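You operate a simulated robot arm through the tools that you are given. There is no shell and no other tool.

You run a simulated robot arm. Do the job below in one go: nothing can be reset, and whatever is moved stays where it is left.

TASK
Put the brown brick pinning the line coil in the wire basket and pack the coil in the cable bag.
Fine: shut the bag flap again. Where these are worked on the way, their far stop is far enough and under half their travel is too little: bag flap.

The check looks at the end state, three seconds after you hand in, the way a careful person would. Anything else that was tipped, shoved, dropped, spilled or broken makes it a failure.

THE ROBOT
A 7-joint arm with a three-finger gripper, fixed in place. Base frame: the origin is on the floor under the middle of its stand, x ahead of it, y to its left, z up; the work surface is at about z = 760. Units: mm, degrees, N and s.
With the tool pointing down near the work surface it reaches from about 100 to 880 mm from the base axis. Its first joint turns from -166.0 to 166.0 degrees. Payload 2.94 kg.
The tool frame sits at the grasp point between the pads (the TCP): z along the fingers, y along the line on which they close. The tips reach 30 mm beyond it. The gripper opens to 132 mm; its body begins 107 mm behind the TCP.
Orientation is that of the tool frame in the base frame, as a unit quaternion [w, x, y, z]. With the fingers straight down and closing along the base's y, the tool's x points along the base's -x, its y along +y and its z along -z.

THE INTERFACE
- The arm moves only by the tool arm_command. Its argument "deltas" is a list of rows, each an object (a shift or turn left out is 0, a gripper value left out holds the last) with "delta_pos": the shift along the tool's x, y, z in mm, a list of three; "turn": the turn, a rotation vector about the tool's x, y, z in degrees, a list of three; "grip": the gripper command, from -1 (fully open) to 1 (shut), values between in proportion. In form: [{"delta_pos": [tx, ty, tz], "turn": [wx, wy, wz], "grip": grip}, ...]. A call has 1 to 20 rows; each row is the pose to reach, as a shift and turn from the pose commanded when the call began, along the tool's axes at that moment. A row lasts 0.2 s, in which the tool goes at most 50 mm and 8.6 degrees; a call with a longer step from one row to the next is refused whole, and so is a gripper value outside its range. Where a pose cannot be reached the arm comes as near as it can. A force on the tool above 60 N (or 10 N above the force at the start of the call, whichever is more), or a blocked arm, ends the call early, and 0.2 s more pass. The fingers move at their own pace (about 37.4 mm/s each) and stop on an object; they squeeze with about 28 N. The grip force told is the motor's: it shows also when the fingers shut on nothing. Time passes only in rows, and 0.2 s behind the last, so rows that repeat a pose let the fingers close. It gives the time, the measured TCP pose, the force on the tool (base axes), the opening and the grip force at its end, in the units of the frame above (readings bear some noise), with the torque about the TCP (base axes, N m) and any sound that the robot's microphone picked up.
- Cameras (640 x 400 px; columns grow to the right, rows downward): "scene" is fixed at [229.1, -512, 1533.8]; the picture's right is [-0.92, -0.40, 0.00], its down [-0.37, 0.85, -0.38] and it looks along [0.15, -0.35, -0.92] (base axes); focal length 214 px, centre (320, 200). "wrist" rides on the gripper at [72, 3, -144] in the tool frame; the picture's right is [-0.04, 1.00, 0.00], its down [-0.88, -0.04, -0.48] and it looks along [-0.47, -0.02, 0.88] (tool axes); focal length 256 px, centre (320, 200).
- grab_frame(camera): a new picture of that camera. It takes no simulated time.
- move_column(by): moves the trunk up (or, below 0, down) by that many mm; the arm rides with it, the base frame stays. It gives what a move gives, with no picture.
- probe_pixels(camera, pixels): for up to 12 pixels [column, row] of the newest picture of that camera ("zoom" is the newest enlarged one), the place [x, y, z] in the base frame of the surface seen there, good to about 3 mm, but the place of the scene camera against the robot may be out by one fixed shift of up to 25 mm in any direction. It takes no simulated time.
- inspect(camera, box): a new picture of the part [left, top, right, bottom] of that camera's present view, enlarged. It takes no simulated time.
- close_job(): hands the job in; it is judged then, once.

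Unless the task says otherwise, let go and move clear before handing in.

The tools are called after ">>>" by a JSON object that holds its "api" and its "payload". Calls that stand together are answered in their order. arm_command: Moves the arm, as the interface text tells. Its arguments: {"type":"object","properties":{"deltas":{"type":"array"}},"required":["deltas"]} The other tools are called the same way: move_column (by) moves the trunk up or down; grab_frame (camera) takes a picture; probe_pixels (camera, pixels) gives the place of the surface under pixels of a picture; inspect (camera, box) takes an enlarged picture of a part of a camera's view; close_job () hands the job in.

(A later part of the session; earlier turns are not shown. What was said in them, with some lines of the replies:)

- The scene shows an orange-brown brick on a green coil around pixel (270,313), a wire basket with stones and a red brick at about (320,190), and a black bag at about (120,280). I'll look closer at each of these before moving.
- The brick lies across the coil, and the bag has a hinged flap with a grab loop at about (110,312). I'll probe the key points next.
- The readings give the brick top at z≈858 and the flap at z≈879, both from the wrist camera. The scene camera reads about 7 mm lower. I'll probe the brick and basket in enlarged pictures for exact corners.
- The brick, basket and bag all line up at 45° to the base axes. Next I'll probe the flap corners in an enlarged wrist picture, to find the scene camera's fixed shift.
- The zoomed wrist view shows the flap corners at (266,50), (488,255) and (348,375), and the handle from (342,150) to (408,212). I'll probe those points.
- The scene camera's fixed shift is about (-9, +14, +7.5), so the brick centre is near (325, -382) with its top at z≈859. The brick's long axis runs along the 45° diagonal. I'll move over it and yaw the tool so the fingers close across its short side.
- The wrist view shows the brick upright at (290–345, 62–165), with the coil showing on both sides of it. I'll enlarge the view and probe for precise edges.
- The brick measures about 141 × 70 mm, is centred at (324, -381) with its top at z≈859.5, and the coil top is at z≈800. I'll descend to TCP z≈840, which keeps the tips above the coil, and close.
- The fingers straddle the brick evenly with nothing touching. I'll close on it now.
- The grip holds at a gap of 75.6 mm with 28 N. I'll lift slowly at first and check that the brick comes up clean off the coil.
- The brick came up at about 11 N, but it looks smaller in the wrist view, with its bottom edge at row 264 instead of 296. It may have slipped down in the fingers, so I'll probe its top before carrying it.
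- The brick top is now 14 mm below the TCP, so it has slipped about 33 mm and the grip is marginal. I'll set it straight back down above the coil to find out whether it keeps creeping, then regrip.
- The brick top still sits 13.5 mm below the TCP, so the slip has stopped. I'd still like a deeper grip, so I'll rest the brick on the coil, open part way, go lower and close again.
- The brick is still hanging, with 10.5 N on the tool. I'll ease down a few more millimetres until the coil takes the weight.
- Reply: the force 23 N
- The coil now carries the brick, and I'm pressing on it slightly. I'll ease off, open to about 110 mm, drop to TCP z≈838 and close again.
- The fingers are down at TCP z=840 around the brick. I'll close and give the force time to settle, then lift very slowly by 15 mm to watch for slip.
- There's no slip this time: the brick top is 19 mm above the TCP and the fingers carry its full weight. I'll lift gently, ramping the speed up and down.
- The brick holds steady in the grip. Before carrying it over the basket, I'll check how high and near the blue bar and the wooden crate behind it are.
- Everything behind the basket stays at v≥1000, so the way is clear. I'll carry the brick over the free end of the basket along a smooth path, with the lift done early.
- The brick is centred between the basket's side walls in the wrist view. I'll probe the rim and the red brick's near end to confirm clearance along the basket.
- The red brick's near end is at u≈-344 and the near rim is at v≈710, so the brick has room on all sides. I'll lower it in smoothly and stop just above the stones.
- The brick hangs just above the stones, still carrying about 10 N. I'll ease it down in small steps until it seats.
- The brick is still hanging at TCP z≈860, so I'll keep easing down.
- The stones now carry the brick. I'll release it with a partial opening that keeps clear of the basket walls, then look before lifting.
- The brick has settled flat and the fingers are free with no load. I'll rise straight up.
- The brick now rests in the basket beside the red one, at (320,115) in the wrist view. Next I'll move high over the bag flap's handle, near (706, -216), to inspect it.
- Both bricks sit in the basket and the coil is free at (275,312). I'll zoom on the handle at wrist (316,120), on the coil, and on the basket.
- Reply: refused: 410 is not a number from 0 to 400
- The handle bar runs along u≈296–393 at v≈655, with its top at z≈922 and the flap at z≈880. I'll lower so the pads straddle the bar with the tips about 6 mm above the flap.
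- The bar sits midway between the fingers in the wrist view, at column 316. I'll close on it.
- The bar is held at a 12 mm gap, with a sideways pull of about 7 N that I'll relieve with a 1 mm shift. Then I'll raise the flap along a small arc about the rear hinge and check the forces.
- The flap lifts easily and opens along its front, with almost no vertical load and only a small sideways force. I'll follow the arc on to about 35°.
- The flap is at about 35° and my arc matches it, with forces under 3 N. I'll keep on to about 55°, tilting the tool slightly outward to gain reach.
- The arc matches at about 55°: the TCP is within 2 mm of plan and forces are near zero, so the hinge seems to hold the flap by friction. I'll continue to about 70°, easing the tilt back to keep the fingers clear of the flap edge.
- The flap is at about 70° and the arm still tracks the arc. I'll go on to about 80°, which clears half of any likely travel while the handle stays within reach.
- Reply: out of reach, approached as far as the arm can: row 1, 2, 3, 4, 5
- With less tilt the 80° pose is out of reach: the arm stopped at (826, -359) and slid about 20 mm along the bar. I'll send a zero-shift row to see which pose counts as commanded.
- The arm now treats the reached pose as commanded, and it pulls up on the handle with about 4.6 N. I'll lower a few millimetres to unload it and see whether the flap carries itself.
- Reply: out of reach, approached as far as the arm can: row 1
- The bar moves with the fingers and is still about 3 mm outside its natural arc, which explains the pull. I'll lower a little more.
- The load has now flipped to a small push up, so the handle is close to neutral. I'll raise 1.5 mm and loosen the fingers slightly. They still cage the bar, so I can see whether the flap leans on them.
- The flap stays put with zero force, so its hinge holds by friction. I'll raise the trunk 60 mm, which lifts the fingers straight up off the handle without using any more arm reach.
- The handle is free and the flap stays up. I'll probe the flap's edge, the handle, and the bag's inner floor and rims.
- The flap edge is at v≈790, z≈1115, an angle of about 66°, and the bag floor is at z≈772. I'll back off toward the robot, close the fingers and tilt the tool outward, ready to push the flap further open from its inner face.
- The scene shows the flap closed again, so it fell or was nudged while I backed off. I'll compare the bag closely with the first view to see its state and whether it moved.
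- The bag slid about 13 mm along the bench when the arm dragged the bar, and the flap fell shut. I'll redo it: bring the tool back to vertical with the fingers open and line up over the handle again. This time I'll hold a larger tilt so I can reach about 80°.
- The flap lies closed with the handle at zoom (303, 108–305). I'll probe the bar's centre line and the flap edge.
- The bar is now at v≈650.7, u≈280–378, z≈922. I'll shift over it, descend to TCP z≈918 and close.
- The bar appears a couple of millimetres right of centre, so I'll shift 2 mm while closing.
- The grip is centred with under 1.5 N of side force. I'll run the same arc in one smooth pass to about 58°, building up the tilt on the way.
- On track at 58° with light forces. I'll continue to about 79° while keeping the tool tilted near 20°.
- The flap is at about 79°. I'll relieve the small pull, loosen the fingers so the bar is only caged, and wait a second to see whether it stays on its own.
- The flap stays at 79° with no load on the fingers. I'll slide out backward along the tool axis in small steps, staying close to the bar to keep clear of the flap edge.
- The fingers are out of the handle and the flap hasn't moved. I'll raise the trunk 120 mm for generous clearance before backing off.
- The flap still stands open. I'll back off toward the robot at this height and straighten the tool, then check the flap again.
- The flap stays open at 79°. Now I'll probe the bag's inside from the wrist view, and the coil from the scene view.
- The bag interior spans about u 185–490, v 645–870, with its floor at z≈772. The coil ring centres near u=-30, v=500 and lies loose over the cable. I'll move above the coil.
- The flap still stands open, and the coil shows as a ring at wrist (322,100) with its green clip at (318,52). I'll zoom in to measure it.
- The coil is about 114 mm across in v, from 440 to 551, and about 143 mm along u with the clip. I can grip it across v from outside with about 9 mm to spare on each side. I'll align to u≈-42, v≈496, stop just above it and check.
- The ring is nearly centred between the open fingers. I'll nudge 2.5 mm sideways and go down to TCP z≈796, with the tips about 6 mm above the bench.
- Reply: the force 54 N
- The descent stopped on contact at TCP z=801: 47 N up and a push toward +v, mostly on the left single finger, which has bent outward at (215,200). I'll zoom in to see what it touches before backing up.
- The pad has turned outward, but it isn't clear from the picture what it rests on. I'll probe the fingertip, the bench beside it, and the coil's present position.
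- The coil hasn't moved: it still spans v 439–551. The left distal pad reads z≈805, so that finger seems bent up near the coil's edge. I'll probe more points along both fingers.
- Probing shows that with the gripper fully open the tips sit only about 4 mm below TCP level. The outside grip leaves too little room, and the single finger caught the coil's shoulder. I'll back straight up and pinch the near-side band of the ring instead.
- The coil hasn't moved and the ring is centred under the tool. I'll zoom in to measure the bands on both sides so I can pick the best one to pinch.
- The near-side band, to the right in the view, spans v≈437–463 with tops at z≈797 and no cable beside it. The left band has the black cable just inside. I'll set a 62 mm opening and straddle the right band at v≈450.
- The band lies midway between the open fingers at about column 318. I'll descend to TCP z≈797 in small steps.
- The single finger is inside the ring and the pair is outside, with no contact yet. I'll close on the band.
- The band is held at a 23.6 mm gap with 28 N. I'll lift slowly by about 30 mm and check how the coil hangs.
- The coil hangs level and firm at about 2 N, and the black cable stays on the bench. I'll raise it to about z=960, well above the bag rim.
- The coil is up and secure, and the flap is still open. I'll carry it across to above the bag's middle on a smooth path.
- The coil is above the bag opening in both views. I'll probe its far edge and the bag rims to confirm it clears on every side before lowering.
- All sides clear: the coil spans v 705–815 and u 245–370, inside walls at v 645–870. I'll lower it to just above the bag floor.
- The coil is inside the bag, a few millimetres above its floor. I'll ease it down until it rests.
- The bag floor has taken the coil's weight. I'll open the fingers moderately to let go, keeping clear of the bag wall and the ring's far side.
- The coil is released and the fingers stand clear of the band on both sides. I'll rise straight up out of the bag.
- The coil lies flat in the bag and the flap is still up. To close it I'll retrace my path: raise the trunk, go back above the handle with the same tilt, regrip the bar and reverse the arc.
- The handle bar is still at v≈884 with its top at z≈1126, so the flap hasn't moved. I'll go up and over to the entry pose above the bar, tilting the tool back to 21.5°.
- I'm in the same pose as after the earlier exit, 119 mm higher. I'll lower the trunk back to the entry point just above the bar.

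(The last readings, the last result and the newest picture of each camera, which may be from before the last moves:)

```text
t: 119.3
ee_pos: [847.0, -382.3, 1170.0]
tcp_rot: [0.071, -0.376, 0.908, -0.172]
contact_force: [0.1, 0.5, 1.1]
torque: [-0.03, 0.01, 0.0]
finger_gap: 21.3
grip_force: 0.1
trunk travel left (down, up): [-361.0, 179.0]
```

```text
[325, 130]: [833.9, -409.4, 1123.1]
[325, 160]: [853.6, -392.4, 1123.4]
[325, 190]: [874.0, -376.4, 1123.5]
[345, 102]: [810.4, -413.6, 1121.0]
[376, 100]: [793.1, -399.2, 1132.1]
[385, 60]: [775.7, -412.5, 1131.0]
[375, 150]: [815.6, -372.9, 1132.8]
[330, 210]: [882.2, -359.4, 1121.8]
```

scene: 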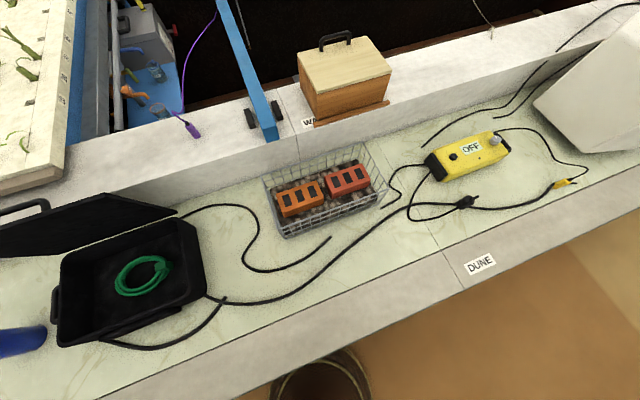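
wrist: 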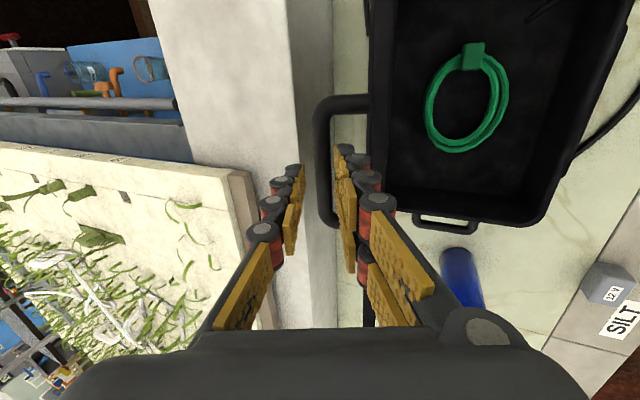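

The bar is at v≈882, z≈1117–1123, right in the path of the fingers. I'll slide in along the tool axis in small steps, reversing the exit.

>>> {"api": "arm_command", "payload": {"deltas": [{"delta_pos": [0, 0.5, 6], "grip": 0.68}, {"delta_pos": [0, 0.5, 12], "grip": 0.68}, {"delta_pos": [0, 0.5, 18], "grip": 0.68}, {"delta_pos": [0, 0.5, 24], "grip": 0.68}, {"delta_pos": [0, 0.5, 30], "grip": 0.68}, {"delta_pos": [0, 0.5, 36], "grip": 0.68}, {"delta_pos": [0, 0.5, 42], "grip": 0.68}, {"delta_pos": [0, 0.5, 46], "grip": 0.68}, {"delta_pos": [0, 0.5, 49], "grip": 0.68}, {"delta_pos": [0, 0.5, 49], "grip": 0.68}]}}

>>> {"api": "grab_frame", "payload": {"camera": "wrist"}}

>>> {"api": "inspect", "payload": {"camera": "scene", "box": [0, 170, 240, 350]}}

```text
t: 121.5
ee_pos: [859.5, -394.1, 1122.8]
tcp_rot: [0.071, -0.376, 0.907, -0.173]
contact_force: [1.3, -0.1, 0.3]
torque: [0.01, -0.02, 0.0]
finger_gap: 21.0
grip_force: 0.1
trunk travel left (down, up): [-361.0, 179.0]
```

```text
taken
```

wrist: 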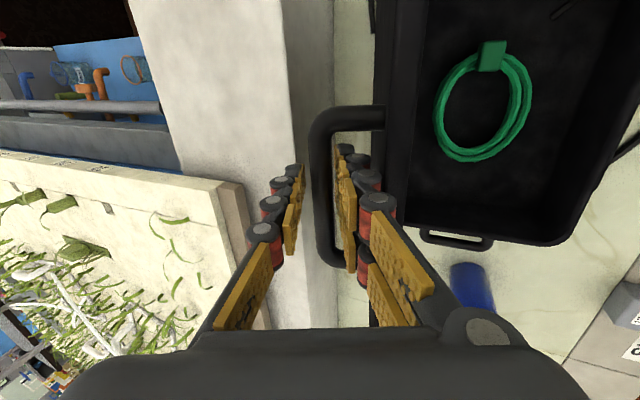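

```text
2.22 times, centred on (120, 260) of scene
```

zoom: 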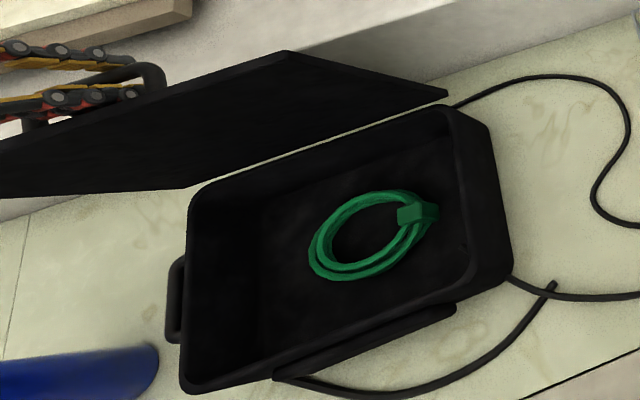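

The bar is between the fingers with no contact. I'll close on it.

>>> {"api": "arm_command", "payload": {"deltas": [{"delta_pos": [0, 1, 1], "grip": 0.78}, {"delta_pos": [0, 2, 2], "grip": 1}, {"delta_pos": [0, 2, 2], "grip": 1}, {"delta_pos": [0, 2, 2], "grip": 1}, {"delta_pos": [0, 2, 2], "grip": 1}, {"delta_pos": [0, 2, 2], "grip": 1}]}}

>>> {"api": "grab_frame", "payload": {"camera": "wrist"}}

```text
t: 122.9
ee_pos: [858.0, -394.5, 1122.4]
tcp_rot: [0.072, -0.376, 0.908, -0.172]
contact_force: [-1.3, -1.3, 5.0]
torque: [0.0, 0.03, -0.04]
finger_gap: 12.4
grip_force: 28.0
trunk travel left (down, up): [-361.0, 179.0]
```

```text
taken
```

wrist: 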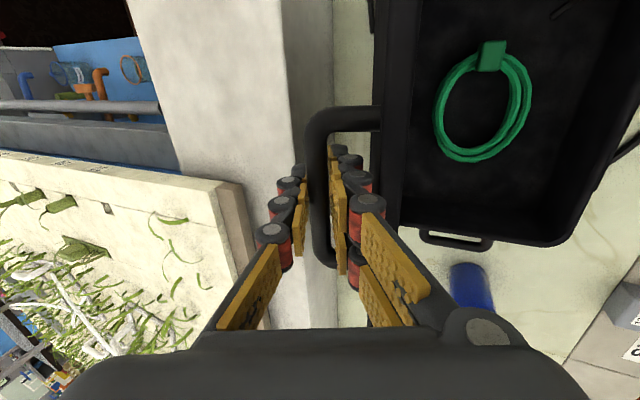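

The bar is gripped at 79°. I'll reverse the arc to about 40°, easing the tool tilt back as before.

>>> {"api": "arm_command", "payload": {"deltas": [{"delta_pos": [0, 5, -2.5], "turn": [-0.2, 0, 0], "grip": 1}, {"delta_pos": [0, 12.1, -4.5], "turn": [-0.5, 0, 0], "grip": 1}, {"delta_pos": [0, 24.4, -7.9], "turn": [-1, 0, 0], "grip": 1}, {"delta_pos": [0, 36.8, -10.6], "turn": [-1.5, 0, 0], "grip": 1}, {"delta_pos": [0, 49.4, -12.7], "turn": [-2, 0, 0], "grip": 1}, {"delta_pos": [0, 62, -14.2], "turn": [-2.5, 0, 0], "grip": 1}, {"delta_pos": [0, 74.7, -15], "turn": [-3, 0, 0], "grip": 1}, {"delta_pos": [0, 87.5, -15.1], "turn": [-3.5, 0, 0], "grip": 1}, {"delta_pos": [0, 100.2, -14.6], "turn": [-4.5, 0, 0], "grip": 1}, {"delta_pos": [0, 112.9, -13.4], "turn": [-5.5, 0, 0], "grip": 1}, {"delta_pos": [0, 125.5, -11.5], "turn": [-7.5, 0, 0], "grip": 1}, {"delta_pos": [0, 138, -9], "turn": [-9.5, 0, 0], "grip": 1}, {"delta_pos": [0, 150.4, -5.8], "turn": [-11.5, 0, 0], "grip": 1}, {"delta_pos": [0, 162.5, -2], "turn": [-13.5, 0, 0], "grip": 1}, {"delta_pos": [0, 162.5, -2], "turn": [-13.5, 0, 0], "grip": 1}]}}

>>> {"api": "grab_frame", "payload": {"camera": "wrist"}}

>>> {"api": "inspect", "payload": {"camera": "scene", "box": [0, 170, 240, 350]}}

```text
t: 126.1
ee_pos: [751.9, -285.5, 1061.9]
tcp_rot: [0.025, -0.381, 0.922, -0.063]
contact_force: [-2.2, -6.0, 0.1]
torque: [-0.11, -0.12, -0.08]
finger_gap: 14.6
grip_force: 27.5
trunk travel left (down, up): [-361.0, 179.0]
```

```text
taken
```

wrist: 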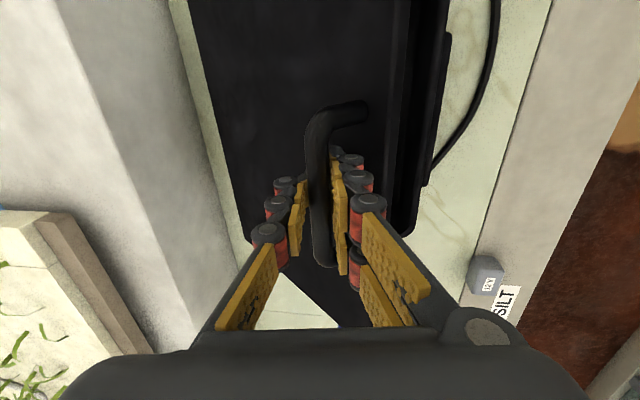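

```text
2.22 times, centred on (120, 260) of scene
```

zoom: 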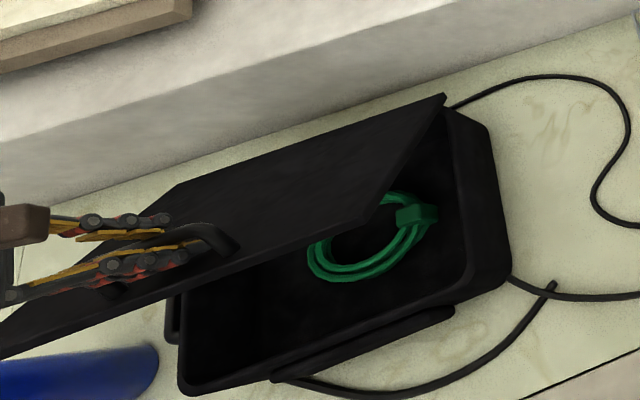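

The flap is at about 40° and on track. I'll continue down to about 5°, straightening the tool as it closes.

>>> {"api": "arm_command", "payload": {"deltas": [{"delta_pos": [0.5, 10.6, 7.1], "turn": [-2, 0, 0], "grip": 1}, {"delta_pos": [1, 20.8, 14.7], "turn": [-4, 0, 0], "grip": 1}, {"delta_pos": [1, 30.6, 22.9], "turn": [-6, 0, 0], "grip": 1}, {"delta_pos": [1, 39.9, 31.6], "turn": [-8, 0, 0], "grip": 1}, {"delta_pos": [1, 48.8, 40.7], "turn": [-8, 0, 0], "grip": 1}, {"delta_pos": [1, 57.2, 50.3], "turn": [-8, 0, 0], "grip": 1}, {"delta_pos": [1, 65.1, 60.3], "turn": [-8, 0, 0], "grip": 1}, {"delta_pos": [1, 72.5, 70.7], "turn": [-8, 0, 0], "grip": 1}, {"delta_pos": [1, 79.3, 81.5], "turn": [-8, 0, 0], "grip": 1}, {"delta_pos": [1, 85.5, 92.6], "turn": [-8, 0, 0], "grip": 1}, {"delta_pos": [1, 91.1, 104.1], "turn": [-8, 0, 0], "grip": 1}, {"delta_pos": [1, 94.5, 111.9], "turn": [-8, 0, 0], "grip": 1}, {"delta_pos": [1, 94.5, 111.9], "turn": [-8, 0, 0], "grip": 1}]}}

>>> {"api": "grab_frame", "payload": {"camera": "wrist"}}

>>> {"api": "inspect", "payload": {"camera": "scene", "box": [0, 170, 240, 350]}}

```text
t: 128.9
ee_pos: [695.1, -230.4, 937.2]
tcp_rot: [0.0, -0.383, 0.924, 0.0]
contact_force: [-5.7, 11.6, 2.8]
torque: [-0.08, 0.37, 0.08]
finger_gap: 12.1
grip_force: 28.1
trunk travel left (down, up): [-361.0, 179.0]
```

```text
taken
```

wrist: 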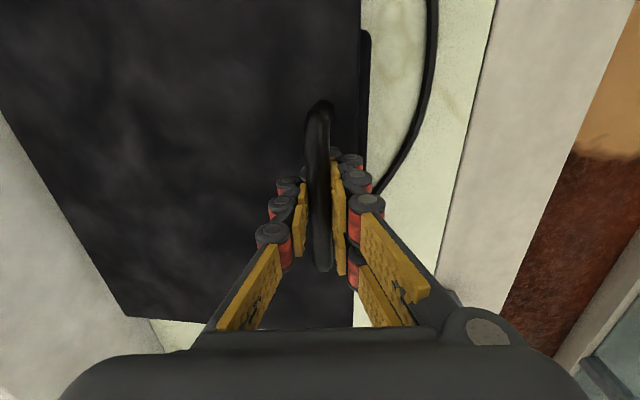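

```text
2.22 times, centred on (120, 260) of scene
```

zoom: 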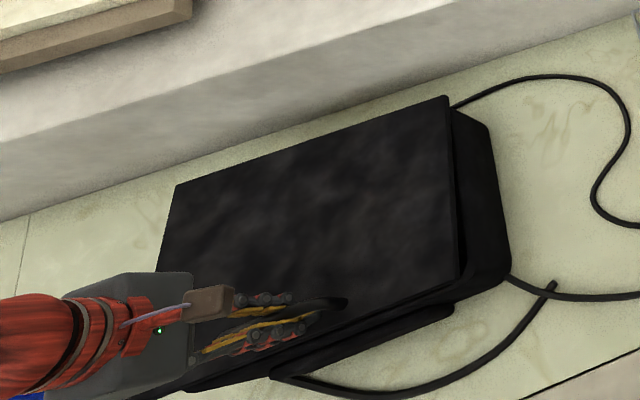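

The flap is nearly shut, with a small sideways load I'll relieve. I'll bring it down the last 5° and press lightly.

>>> {"api": "arm_command", "payload": {"deltas": [{"delta_pos": [0, 1.5, 0], "grip": 1}, {"delta_pos": [0, 2.5, 4], "grip": 1}, {"delta_pos": [0, 3.5, 8.3], "grip": 1}, {"delta_pos": [0, 4.8, 14.5], "grip": 1}, {"delta_pos": [0, 5.5, 18], "grip": 1}, {"delta_pos": [0, 6, 20.8], "grip": 1}, {"delta_pos": [0, 6, 20.8], "grip": 1}]}}

>>> {"api": "grab_frame", "payload": {"camera": "wrist"}}

>>> {"api": "inspect", "payload": {"camera": "scene", "box": [0, 170, 240, 350]}}

```text
t: 130.5
ee_pos: [691.7, -227.5, 918.4]
tcp_rot: [0.0, -0.384, 0.924, 0.0]
contact_force: [4.5, 8.1, 1.1]
torque: [0.06, -0.19, 0.09]
finger_gap: 11.8
grip_force: 28.1
trunk travel left (down, up): [-361.0, 179.0]
```

```text
taken
```

wrist: 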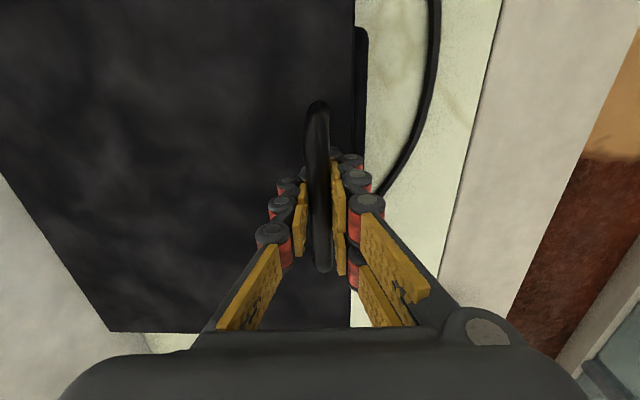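

```text
2.22 times, centred on (120, 260) of scene
```

zoom: 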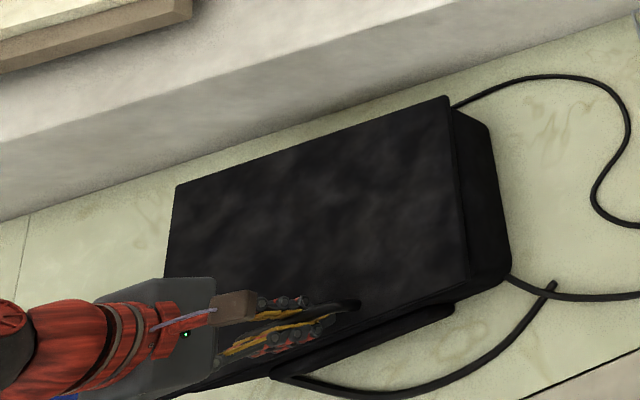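

The flap looks shut at TCP z=918 but with little vertical force. I'll press down a few millimetres more to be sure it's on its stop.

>>> {"api": "arm_command", "payload": {"deltas": [{"delta_pos": [0, 0, 1.5], "grip": 1}, {"delta_pos": [0, 0, 3], "grip": 1}, {"delta_pos": [0, 0, 4], "grip": 1}, {"delta_pos": [0, 0, 4], "grip": 1}]}}

>>> {"api": "grab_frame", "payload": {"camera": "wrist"}}

>>> {"api": "probe_pixels", "payload": {"camera": "wrist", "pixels": [[320, 115], [345, 60], [340, 20], [200, 100], [150, 300], [345, 320], [250, 40], [100, 100]]}}

```text
t: 131.5
ee_pos: [690.0, -227.8, 912.7]
tcp_rot: [-0.001, -0.383, 0.924, 0.001]
contact_force: [0.9, 10.6, 0.8]
torque: [-0.13, 0.05, 0.2]
finger_gap: 12.1
grip_force: 28.2
trunk travel left (down, up): [-361.0, 179.0]
```

```text
taken
```

wrist: 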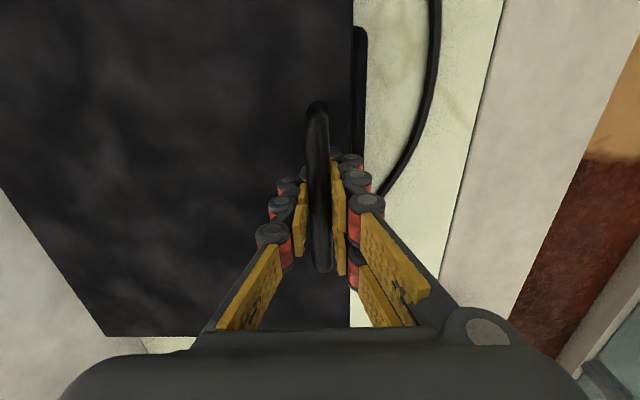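

```text
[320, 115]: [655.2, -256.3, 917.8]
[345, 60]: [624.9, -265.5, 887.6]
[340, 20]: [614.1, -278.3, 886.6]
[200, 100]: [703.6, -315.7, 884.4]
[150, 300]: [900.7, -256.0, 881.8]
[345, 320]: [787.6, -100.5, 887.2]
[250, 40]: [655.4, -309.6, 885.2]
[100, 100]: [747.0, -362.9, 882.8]
```

The flap's front reads z≈887, about 7 mm above its shut height of 880, so it's still slightly open. I'll press down further in small steps while watching the force.

>>> {"api": "arm_command", "payload": {"deltas": [{"delta_pos": [0, 0, 1.5], "grip": 1}, {"delta_pos": [0, 0, 3], "grip": 1}, {"delta_pos": [0, 0, 4.5], "grip": 1}, {"delta_pos": [0, 0, 6], "grip": 1}, {"delta_pos": [0, 0, 6], "grip": 1}]}}

>>> {"api": "grab_frame", "payload": {"camera": "wrist"}}

>>> {"api": "probe_pixels", "payload": {"camera": "wrist", "pixels": [[345, 60], [340, 20], [200, 100], [150, 300], [345, 320], [250, 40], [320, 140], [100, 100]]}}

```text
t: 132.7
ee_pos: [688.3, -227.7, 908.3]
tcp_rot: [-0.001, -0.383, 0.924, -0.001]
contact_force: [-7.1, 8.1, 0.6]
torque: [-0.13, 0.12, 0.22]
finger_gap: 11.7
grip_force: 28.2
trunk travel left (down, up): [-361.0, 179.0]
```

```text
taken
```

wrist: 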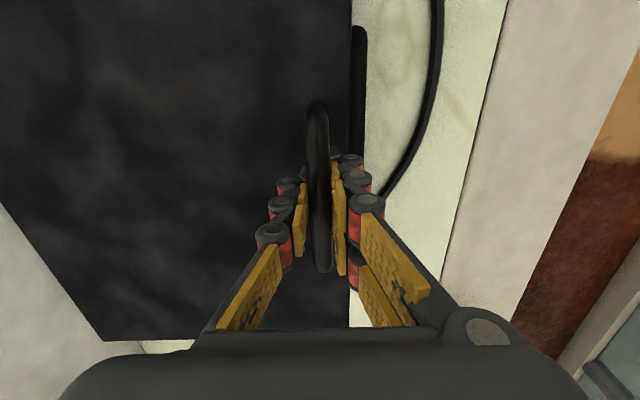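

```text
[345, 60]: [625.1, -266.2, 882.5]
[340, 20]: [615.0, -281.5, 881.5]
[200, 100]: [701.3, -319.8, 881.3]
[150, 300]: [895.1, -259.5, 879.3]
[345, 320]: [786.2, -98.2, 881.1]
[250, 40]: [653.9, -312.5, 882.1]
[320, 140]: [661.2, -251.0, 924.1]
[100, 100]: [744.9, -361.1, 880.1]
```

The flap's front now reads z≈882, nearly shut. I'll lower a little more and ease sideways to relieve the side load.

>>> {"api": "arm_command", "payload": {"deltas": [{"delta_pos": [0, 1, 1], "grip": 1}, {"delta_pos": [0, 1.8, 2.2], "grip": 1}, {"delta_pos": [0, 1.8, 3.4], "grip": 1}, {"delta_pos": [0, 1.8, 4.5], "grip": 1}, {"delta_pos": [0, 1.8, 4.5], "grip": 1}]}}

>>> {"api": "grab_frame", "payload": {"camera": "wrist"}}

>>> {"api": "probe_pixels", "payload": {"camera": "wrist", "pixels": [[345, 60], [340, 20], [200, 100], [150, 300], [345, 320], [250, 40], [320, 140], [100, 100]]}}

```text
t: 133.9
ee_pos: [689.2, -227.8, 904.4]
tcp_rot: [0.0, -0.382, 0.924, -0.001]
contact_force: [-13.5, -1.4, 13.2]
torque: [-0.18, 0.1, 0.24]
finger_gap: 12.0
grip_force: 27.5
trunk travel left (down, up): [-361.0, 179.0]
```

```text
taken
```

wrist: 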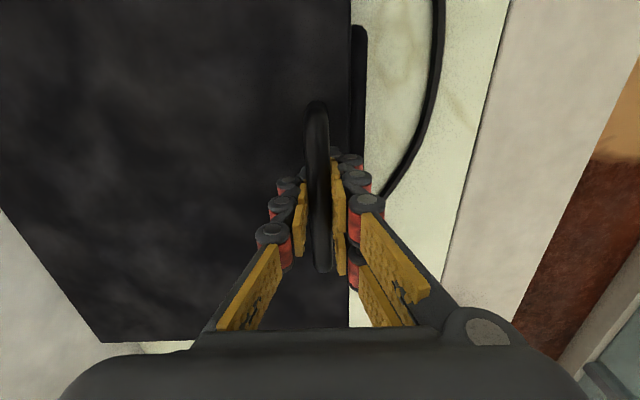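

```text
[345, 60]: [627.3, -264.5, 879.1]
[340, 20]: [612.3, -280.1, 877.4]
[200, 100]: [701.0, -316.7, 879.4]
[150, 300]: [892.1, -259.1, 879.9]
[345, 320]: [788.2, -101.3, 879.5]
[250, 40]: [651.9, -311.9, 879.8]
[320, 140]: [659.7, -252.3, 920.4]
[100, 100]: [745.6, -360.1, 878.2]
```

The flap is fully shut: its surface reads z≈878–880 everywhere and it pushes back with 13 N. I'll open the fingers to release the bar without moving.

>>> {"api": "arm_command", "payload": {"deltas": [{"grip": 0.7}, {"grip": 0.5}, {"grip": 0.3}, {"grip": 0.2}, {"grip": 0.2}, {"grip": 0.2}]}}

>>> {"api": "grab_frame", "payload": {"camera": "wrist"}}

```text
t: 135.3
ee_pos: [690.6, -226.5, 903.6]
tcp_rot: [0.001, -0.382, 0.924, -0.001]
contact_force: [0.9, 2.4, 10.4]
torque: [0.07, 0.0, 0.02]
finger_gap: 55.4
grip_force: 2.9
trunk travel left (down, up): [-361.0, 179.0]
```

```text
taken
```

wrist: 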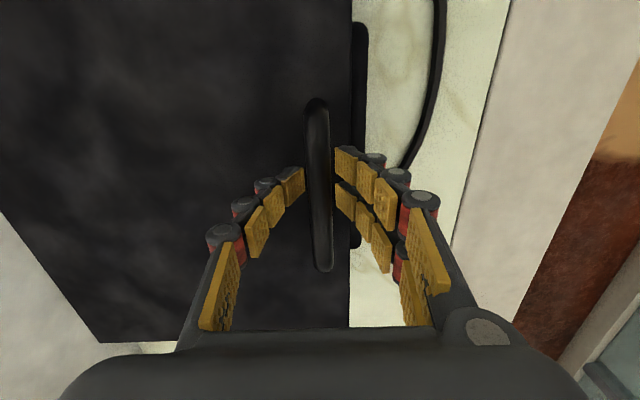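

The bar is free, but the fingertips press lightly on the flap and are flexed inward. I'll rise in small steps so they spring clear of the bar, checking that the flap doesn't come along.

>>> {"api": "arm_command", "payload": {"deltas": [{"delta_pos": [0, 0, -1.5], "grip": 0.1}, {"delta_pos": [0, 0, -3], "grip": 0}, {"delta_pos": [0, 0, -4.5], "grip": -0.1}, {"delta_pos": [0, 0, -6], "grip": -0.1}, {"delta_pos": [0, 0, -7], "grip": -0.1}, {"delta_pos": [0, 0, -7], "grip": -0.1}]}}

>>> {"api": "grab_frame", "payload": {"camera": "wrist"}}

```text
t: 136.7
ee_pos: [689.4, -226.8, 912.2]
tcp_rot: [0.0, -0.383, 0.924, 0.0]
contact_force: [0.1, 0.2, -0.2]
torque: [0.01, 0.01, 0.02]
finger_gap: 72.7
grip_force: 0.0
trunk travel left (down, up): [-361.0, 179.0]
```

```text
taken
```

wrist: 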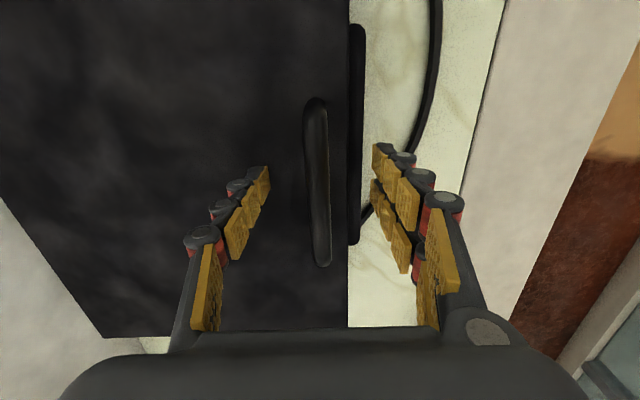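

The fingers are straight again, clear of the bar and unloaded. I'll rise straight up and check the closed flap.

>>> {"api": "arm_command", "payload": {"deltas": [{"delta_pos": [0, 0, -8]}, {"delta_pos": [0, 0, -20]}, {"delta_pos": [0, 0, -40]}, {"delta_pos": [0, 0, -70]}, {"delta_pos": [0, 0, -110]}, {"delta_pos": [0, 0, -150]}, {"delta_pos": [0, 0, -190]}, {"delta_pos": [0, 0, -220]}, {"delta_pos": [0, 0, -235]}, {"delta_pos": [0, 0, -240]}]}}

>>> {"api": "grab_frame", "payload": {"camera": "wrist"}}

>>> {"api": "grab_frame", "payload": {"camera": "scene"}}

>>> {"api": "probe_pixels", "payload": {"camera": "wrist", "pixels": [[320, 40], [325, 150], [250, 100], [200, 60], [220, 180], [150, 20], [335, 60], [300, 120]]}}

```text
t: 138.9
ee_pos: [690.1, -227.9, 1151.8]
tcp_rot: [0.001, -0.383, 0.924, 0.0]
contact_force: [-0.5, -0.7, 0.3]
torque: [0.0, 0.0, -0.01]
finger_gap: 72.5
grip_force: 0.1
trunk travel left (down, up): [-361.0, 179.0]
```

```text
taken
```

wrist: 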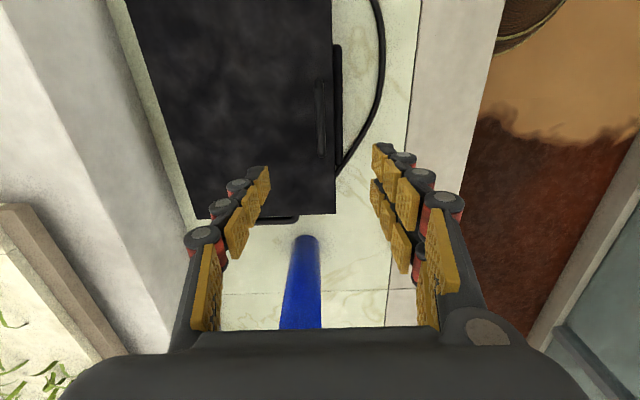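

```text
taken
```

scene: 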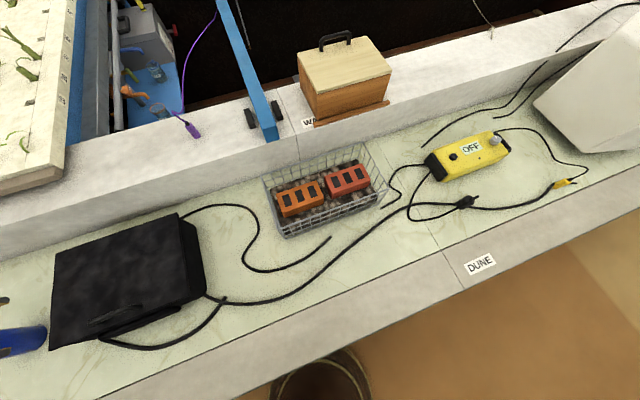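

```text
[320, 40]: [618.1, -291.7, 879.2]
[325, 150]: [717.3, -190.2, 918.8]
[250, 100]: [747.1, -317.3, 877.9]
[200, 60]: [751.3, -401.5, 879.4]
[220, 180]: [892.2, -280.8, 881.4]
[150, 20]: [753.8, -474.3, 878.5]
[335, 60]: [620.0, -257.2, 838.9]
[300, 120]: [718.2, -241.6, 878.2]
```

The flap is shut: probes across it read z≈878–881. I'll move further clear and take a last close look at the bag and the basket.

>>> {"api": "arm_command", "payload": {"deltas": [{"delta_pos": [0, 15, -20]}, {"delta_pos": [0, 40, -50]}, {"delta_pos": [0, 65, -80]}, {"delta_pos": [0, 90, -110]}, {"delta_pos": [0, 105, -130]}, {"delta_pos": [0, 110, -140]}, {"delta_pos": [0, 110, -140]}]}}

>>> {"api": "inspect", "payload": {"camera": "scene", "box": [0, 190, 240, 370]}}

>>> {"api": "inspect", "payload": {"camera": "scene", "box": [250, 130, 410, 250]}}

>>> {"api": "grab_frame", "payload": {"camera": "wrist"}}

```text
t: 140.5
ee_pos: [613.3, -149.3, 1290.8]
tcp_rot: [0.001, -0.383, 0.924, 0.001]
contact_force: [-0.5, 1.2, 0.6]
torque: [0.01, 0.03, 0.03]
finger_gap: 72.6
grip_force: 0.1
trunk travel left (down, up): [-361.0, 179.0]
```

```text
2.22 times, centred on (120, 280) of scene
```

zoom: 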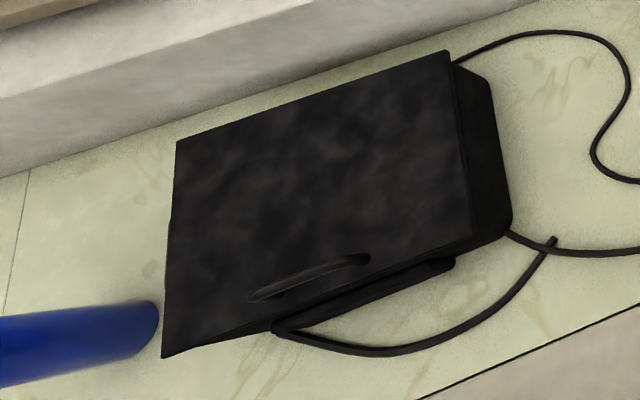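

```text
3.33 times, centred on (330, 190) of scene
```

zoom: 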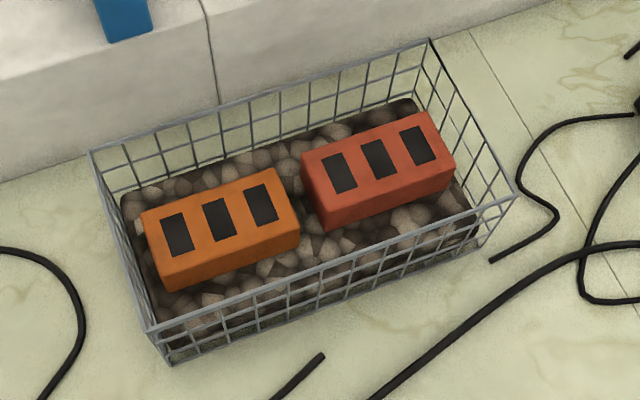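

```text
taken
```

wrist: 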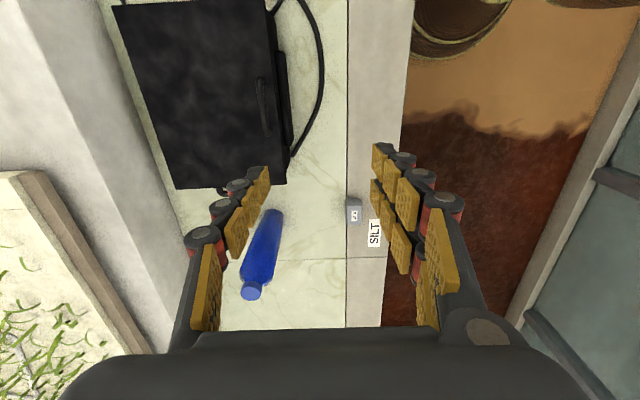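

The pictures show the brown brick on the stones in the basket beside the red one. The flap is shut over the coil, the bottle and cables look undisturbed, and the arm is clear. The bag itself sits about 15 mm along the bench from where it started, shifted while I worked the flap. I'm handing in the job.

>>> {"api": "close_job", "payload": {}}

```text
The job is handed in.
```

The brown brick is in the wire basket beside the red one. The coil is packed in the cable bag with the flap shut, and I've handed in the job. The final pictures show the other items where they were, and the arm is clear.

- **Bag moved slightly:** it sits about 15 mm along the bench from its starting place. The arm ran out of reach on my first try at opening the flap and dragged the bag.
- **Flap fell once:** it dropped shut after that first try, so I reopened it to about 79° before packing the coil. I didn't take it to its far stop, so I can't say exactly what share of its travel that is.
- **Extra contact:** the brick slipped in the grip on the first lift, so I set it back on the coil and gripped it again. A finger also pressed on the coil at about 47 N during a first attempt to pick it up. Neither left any visible mark.
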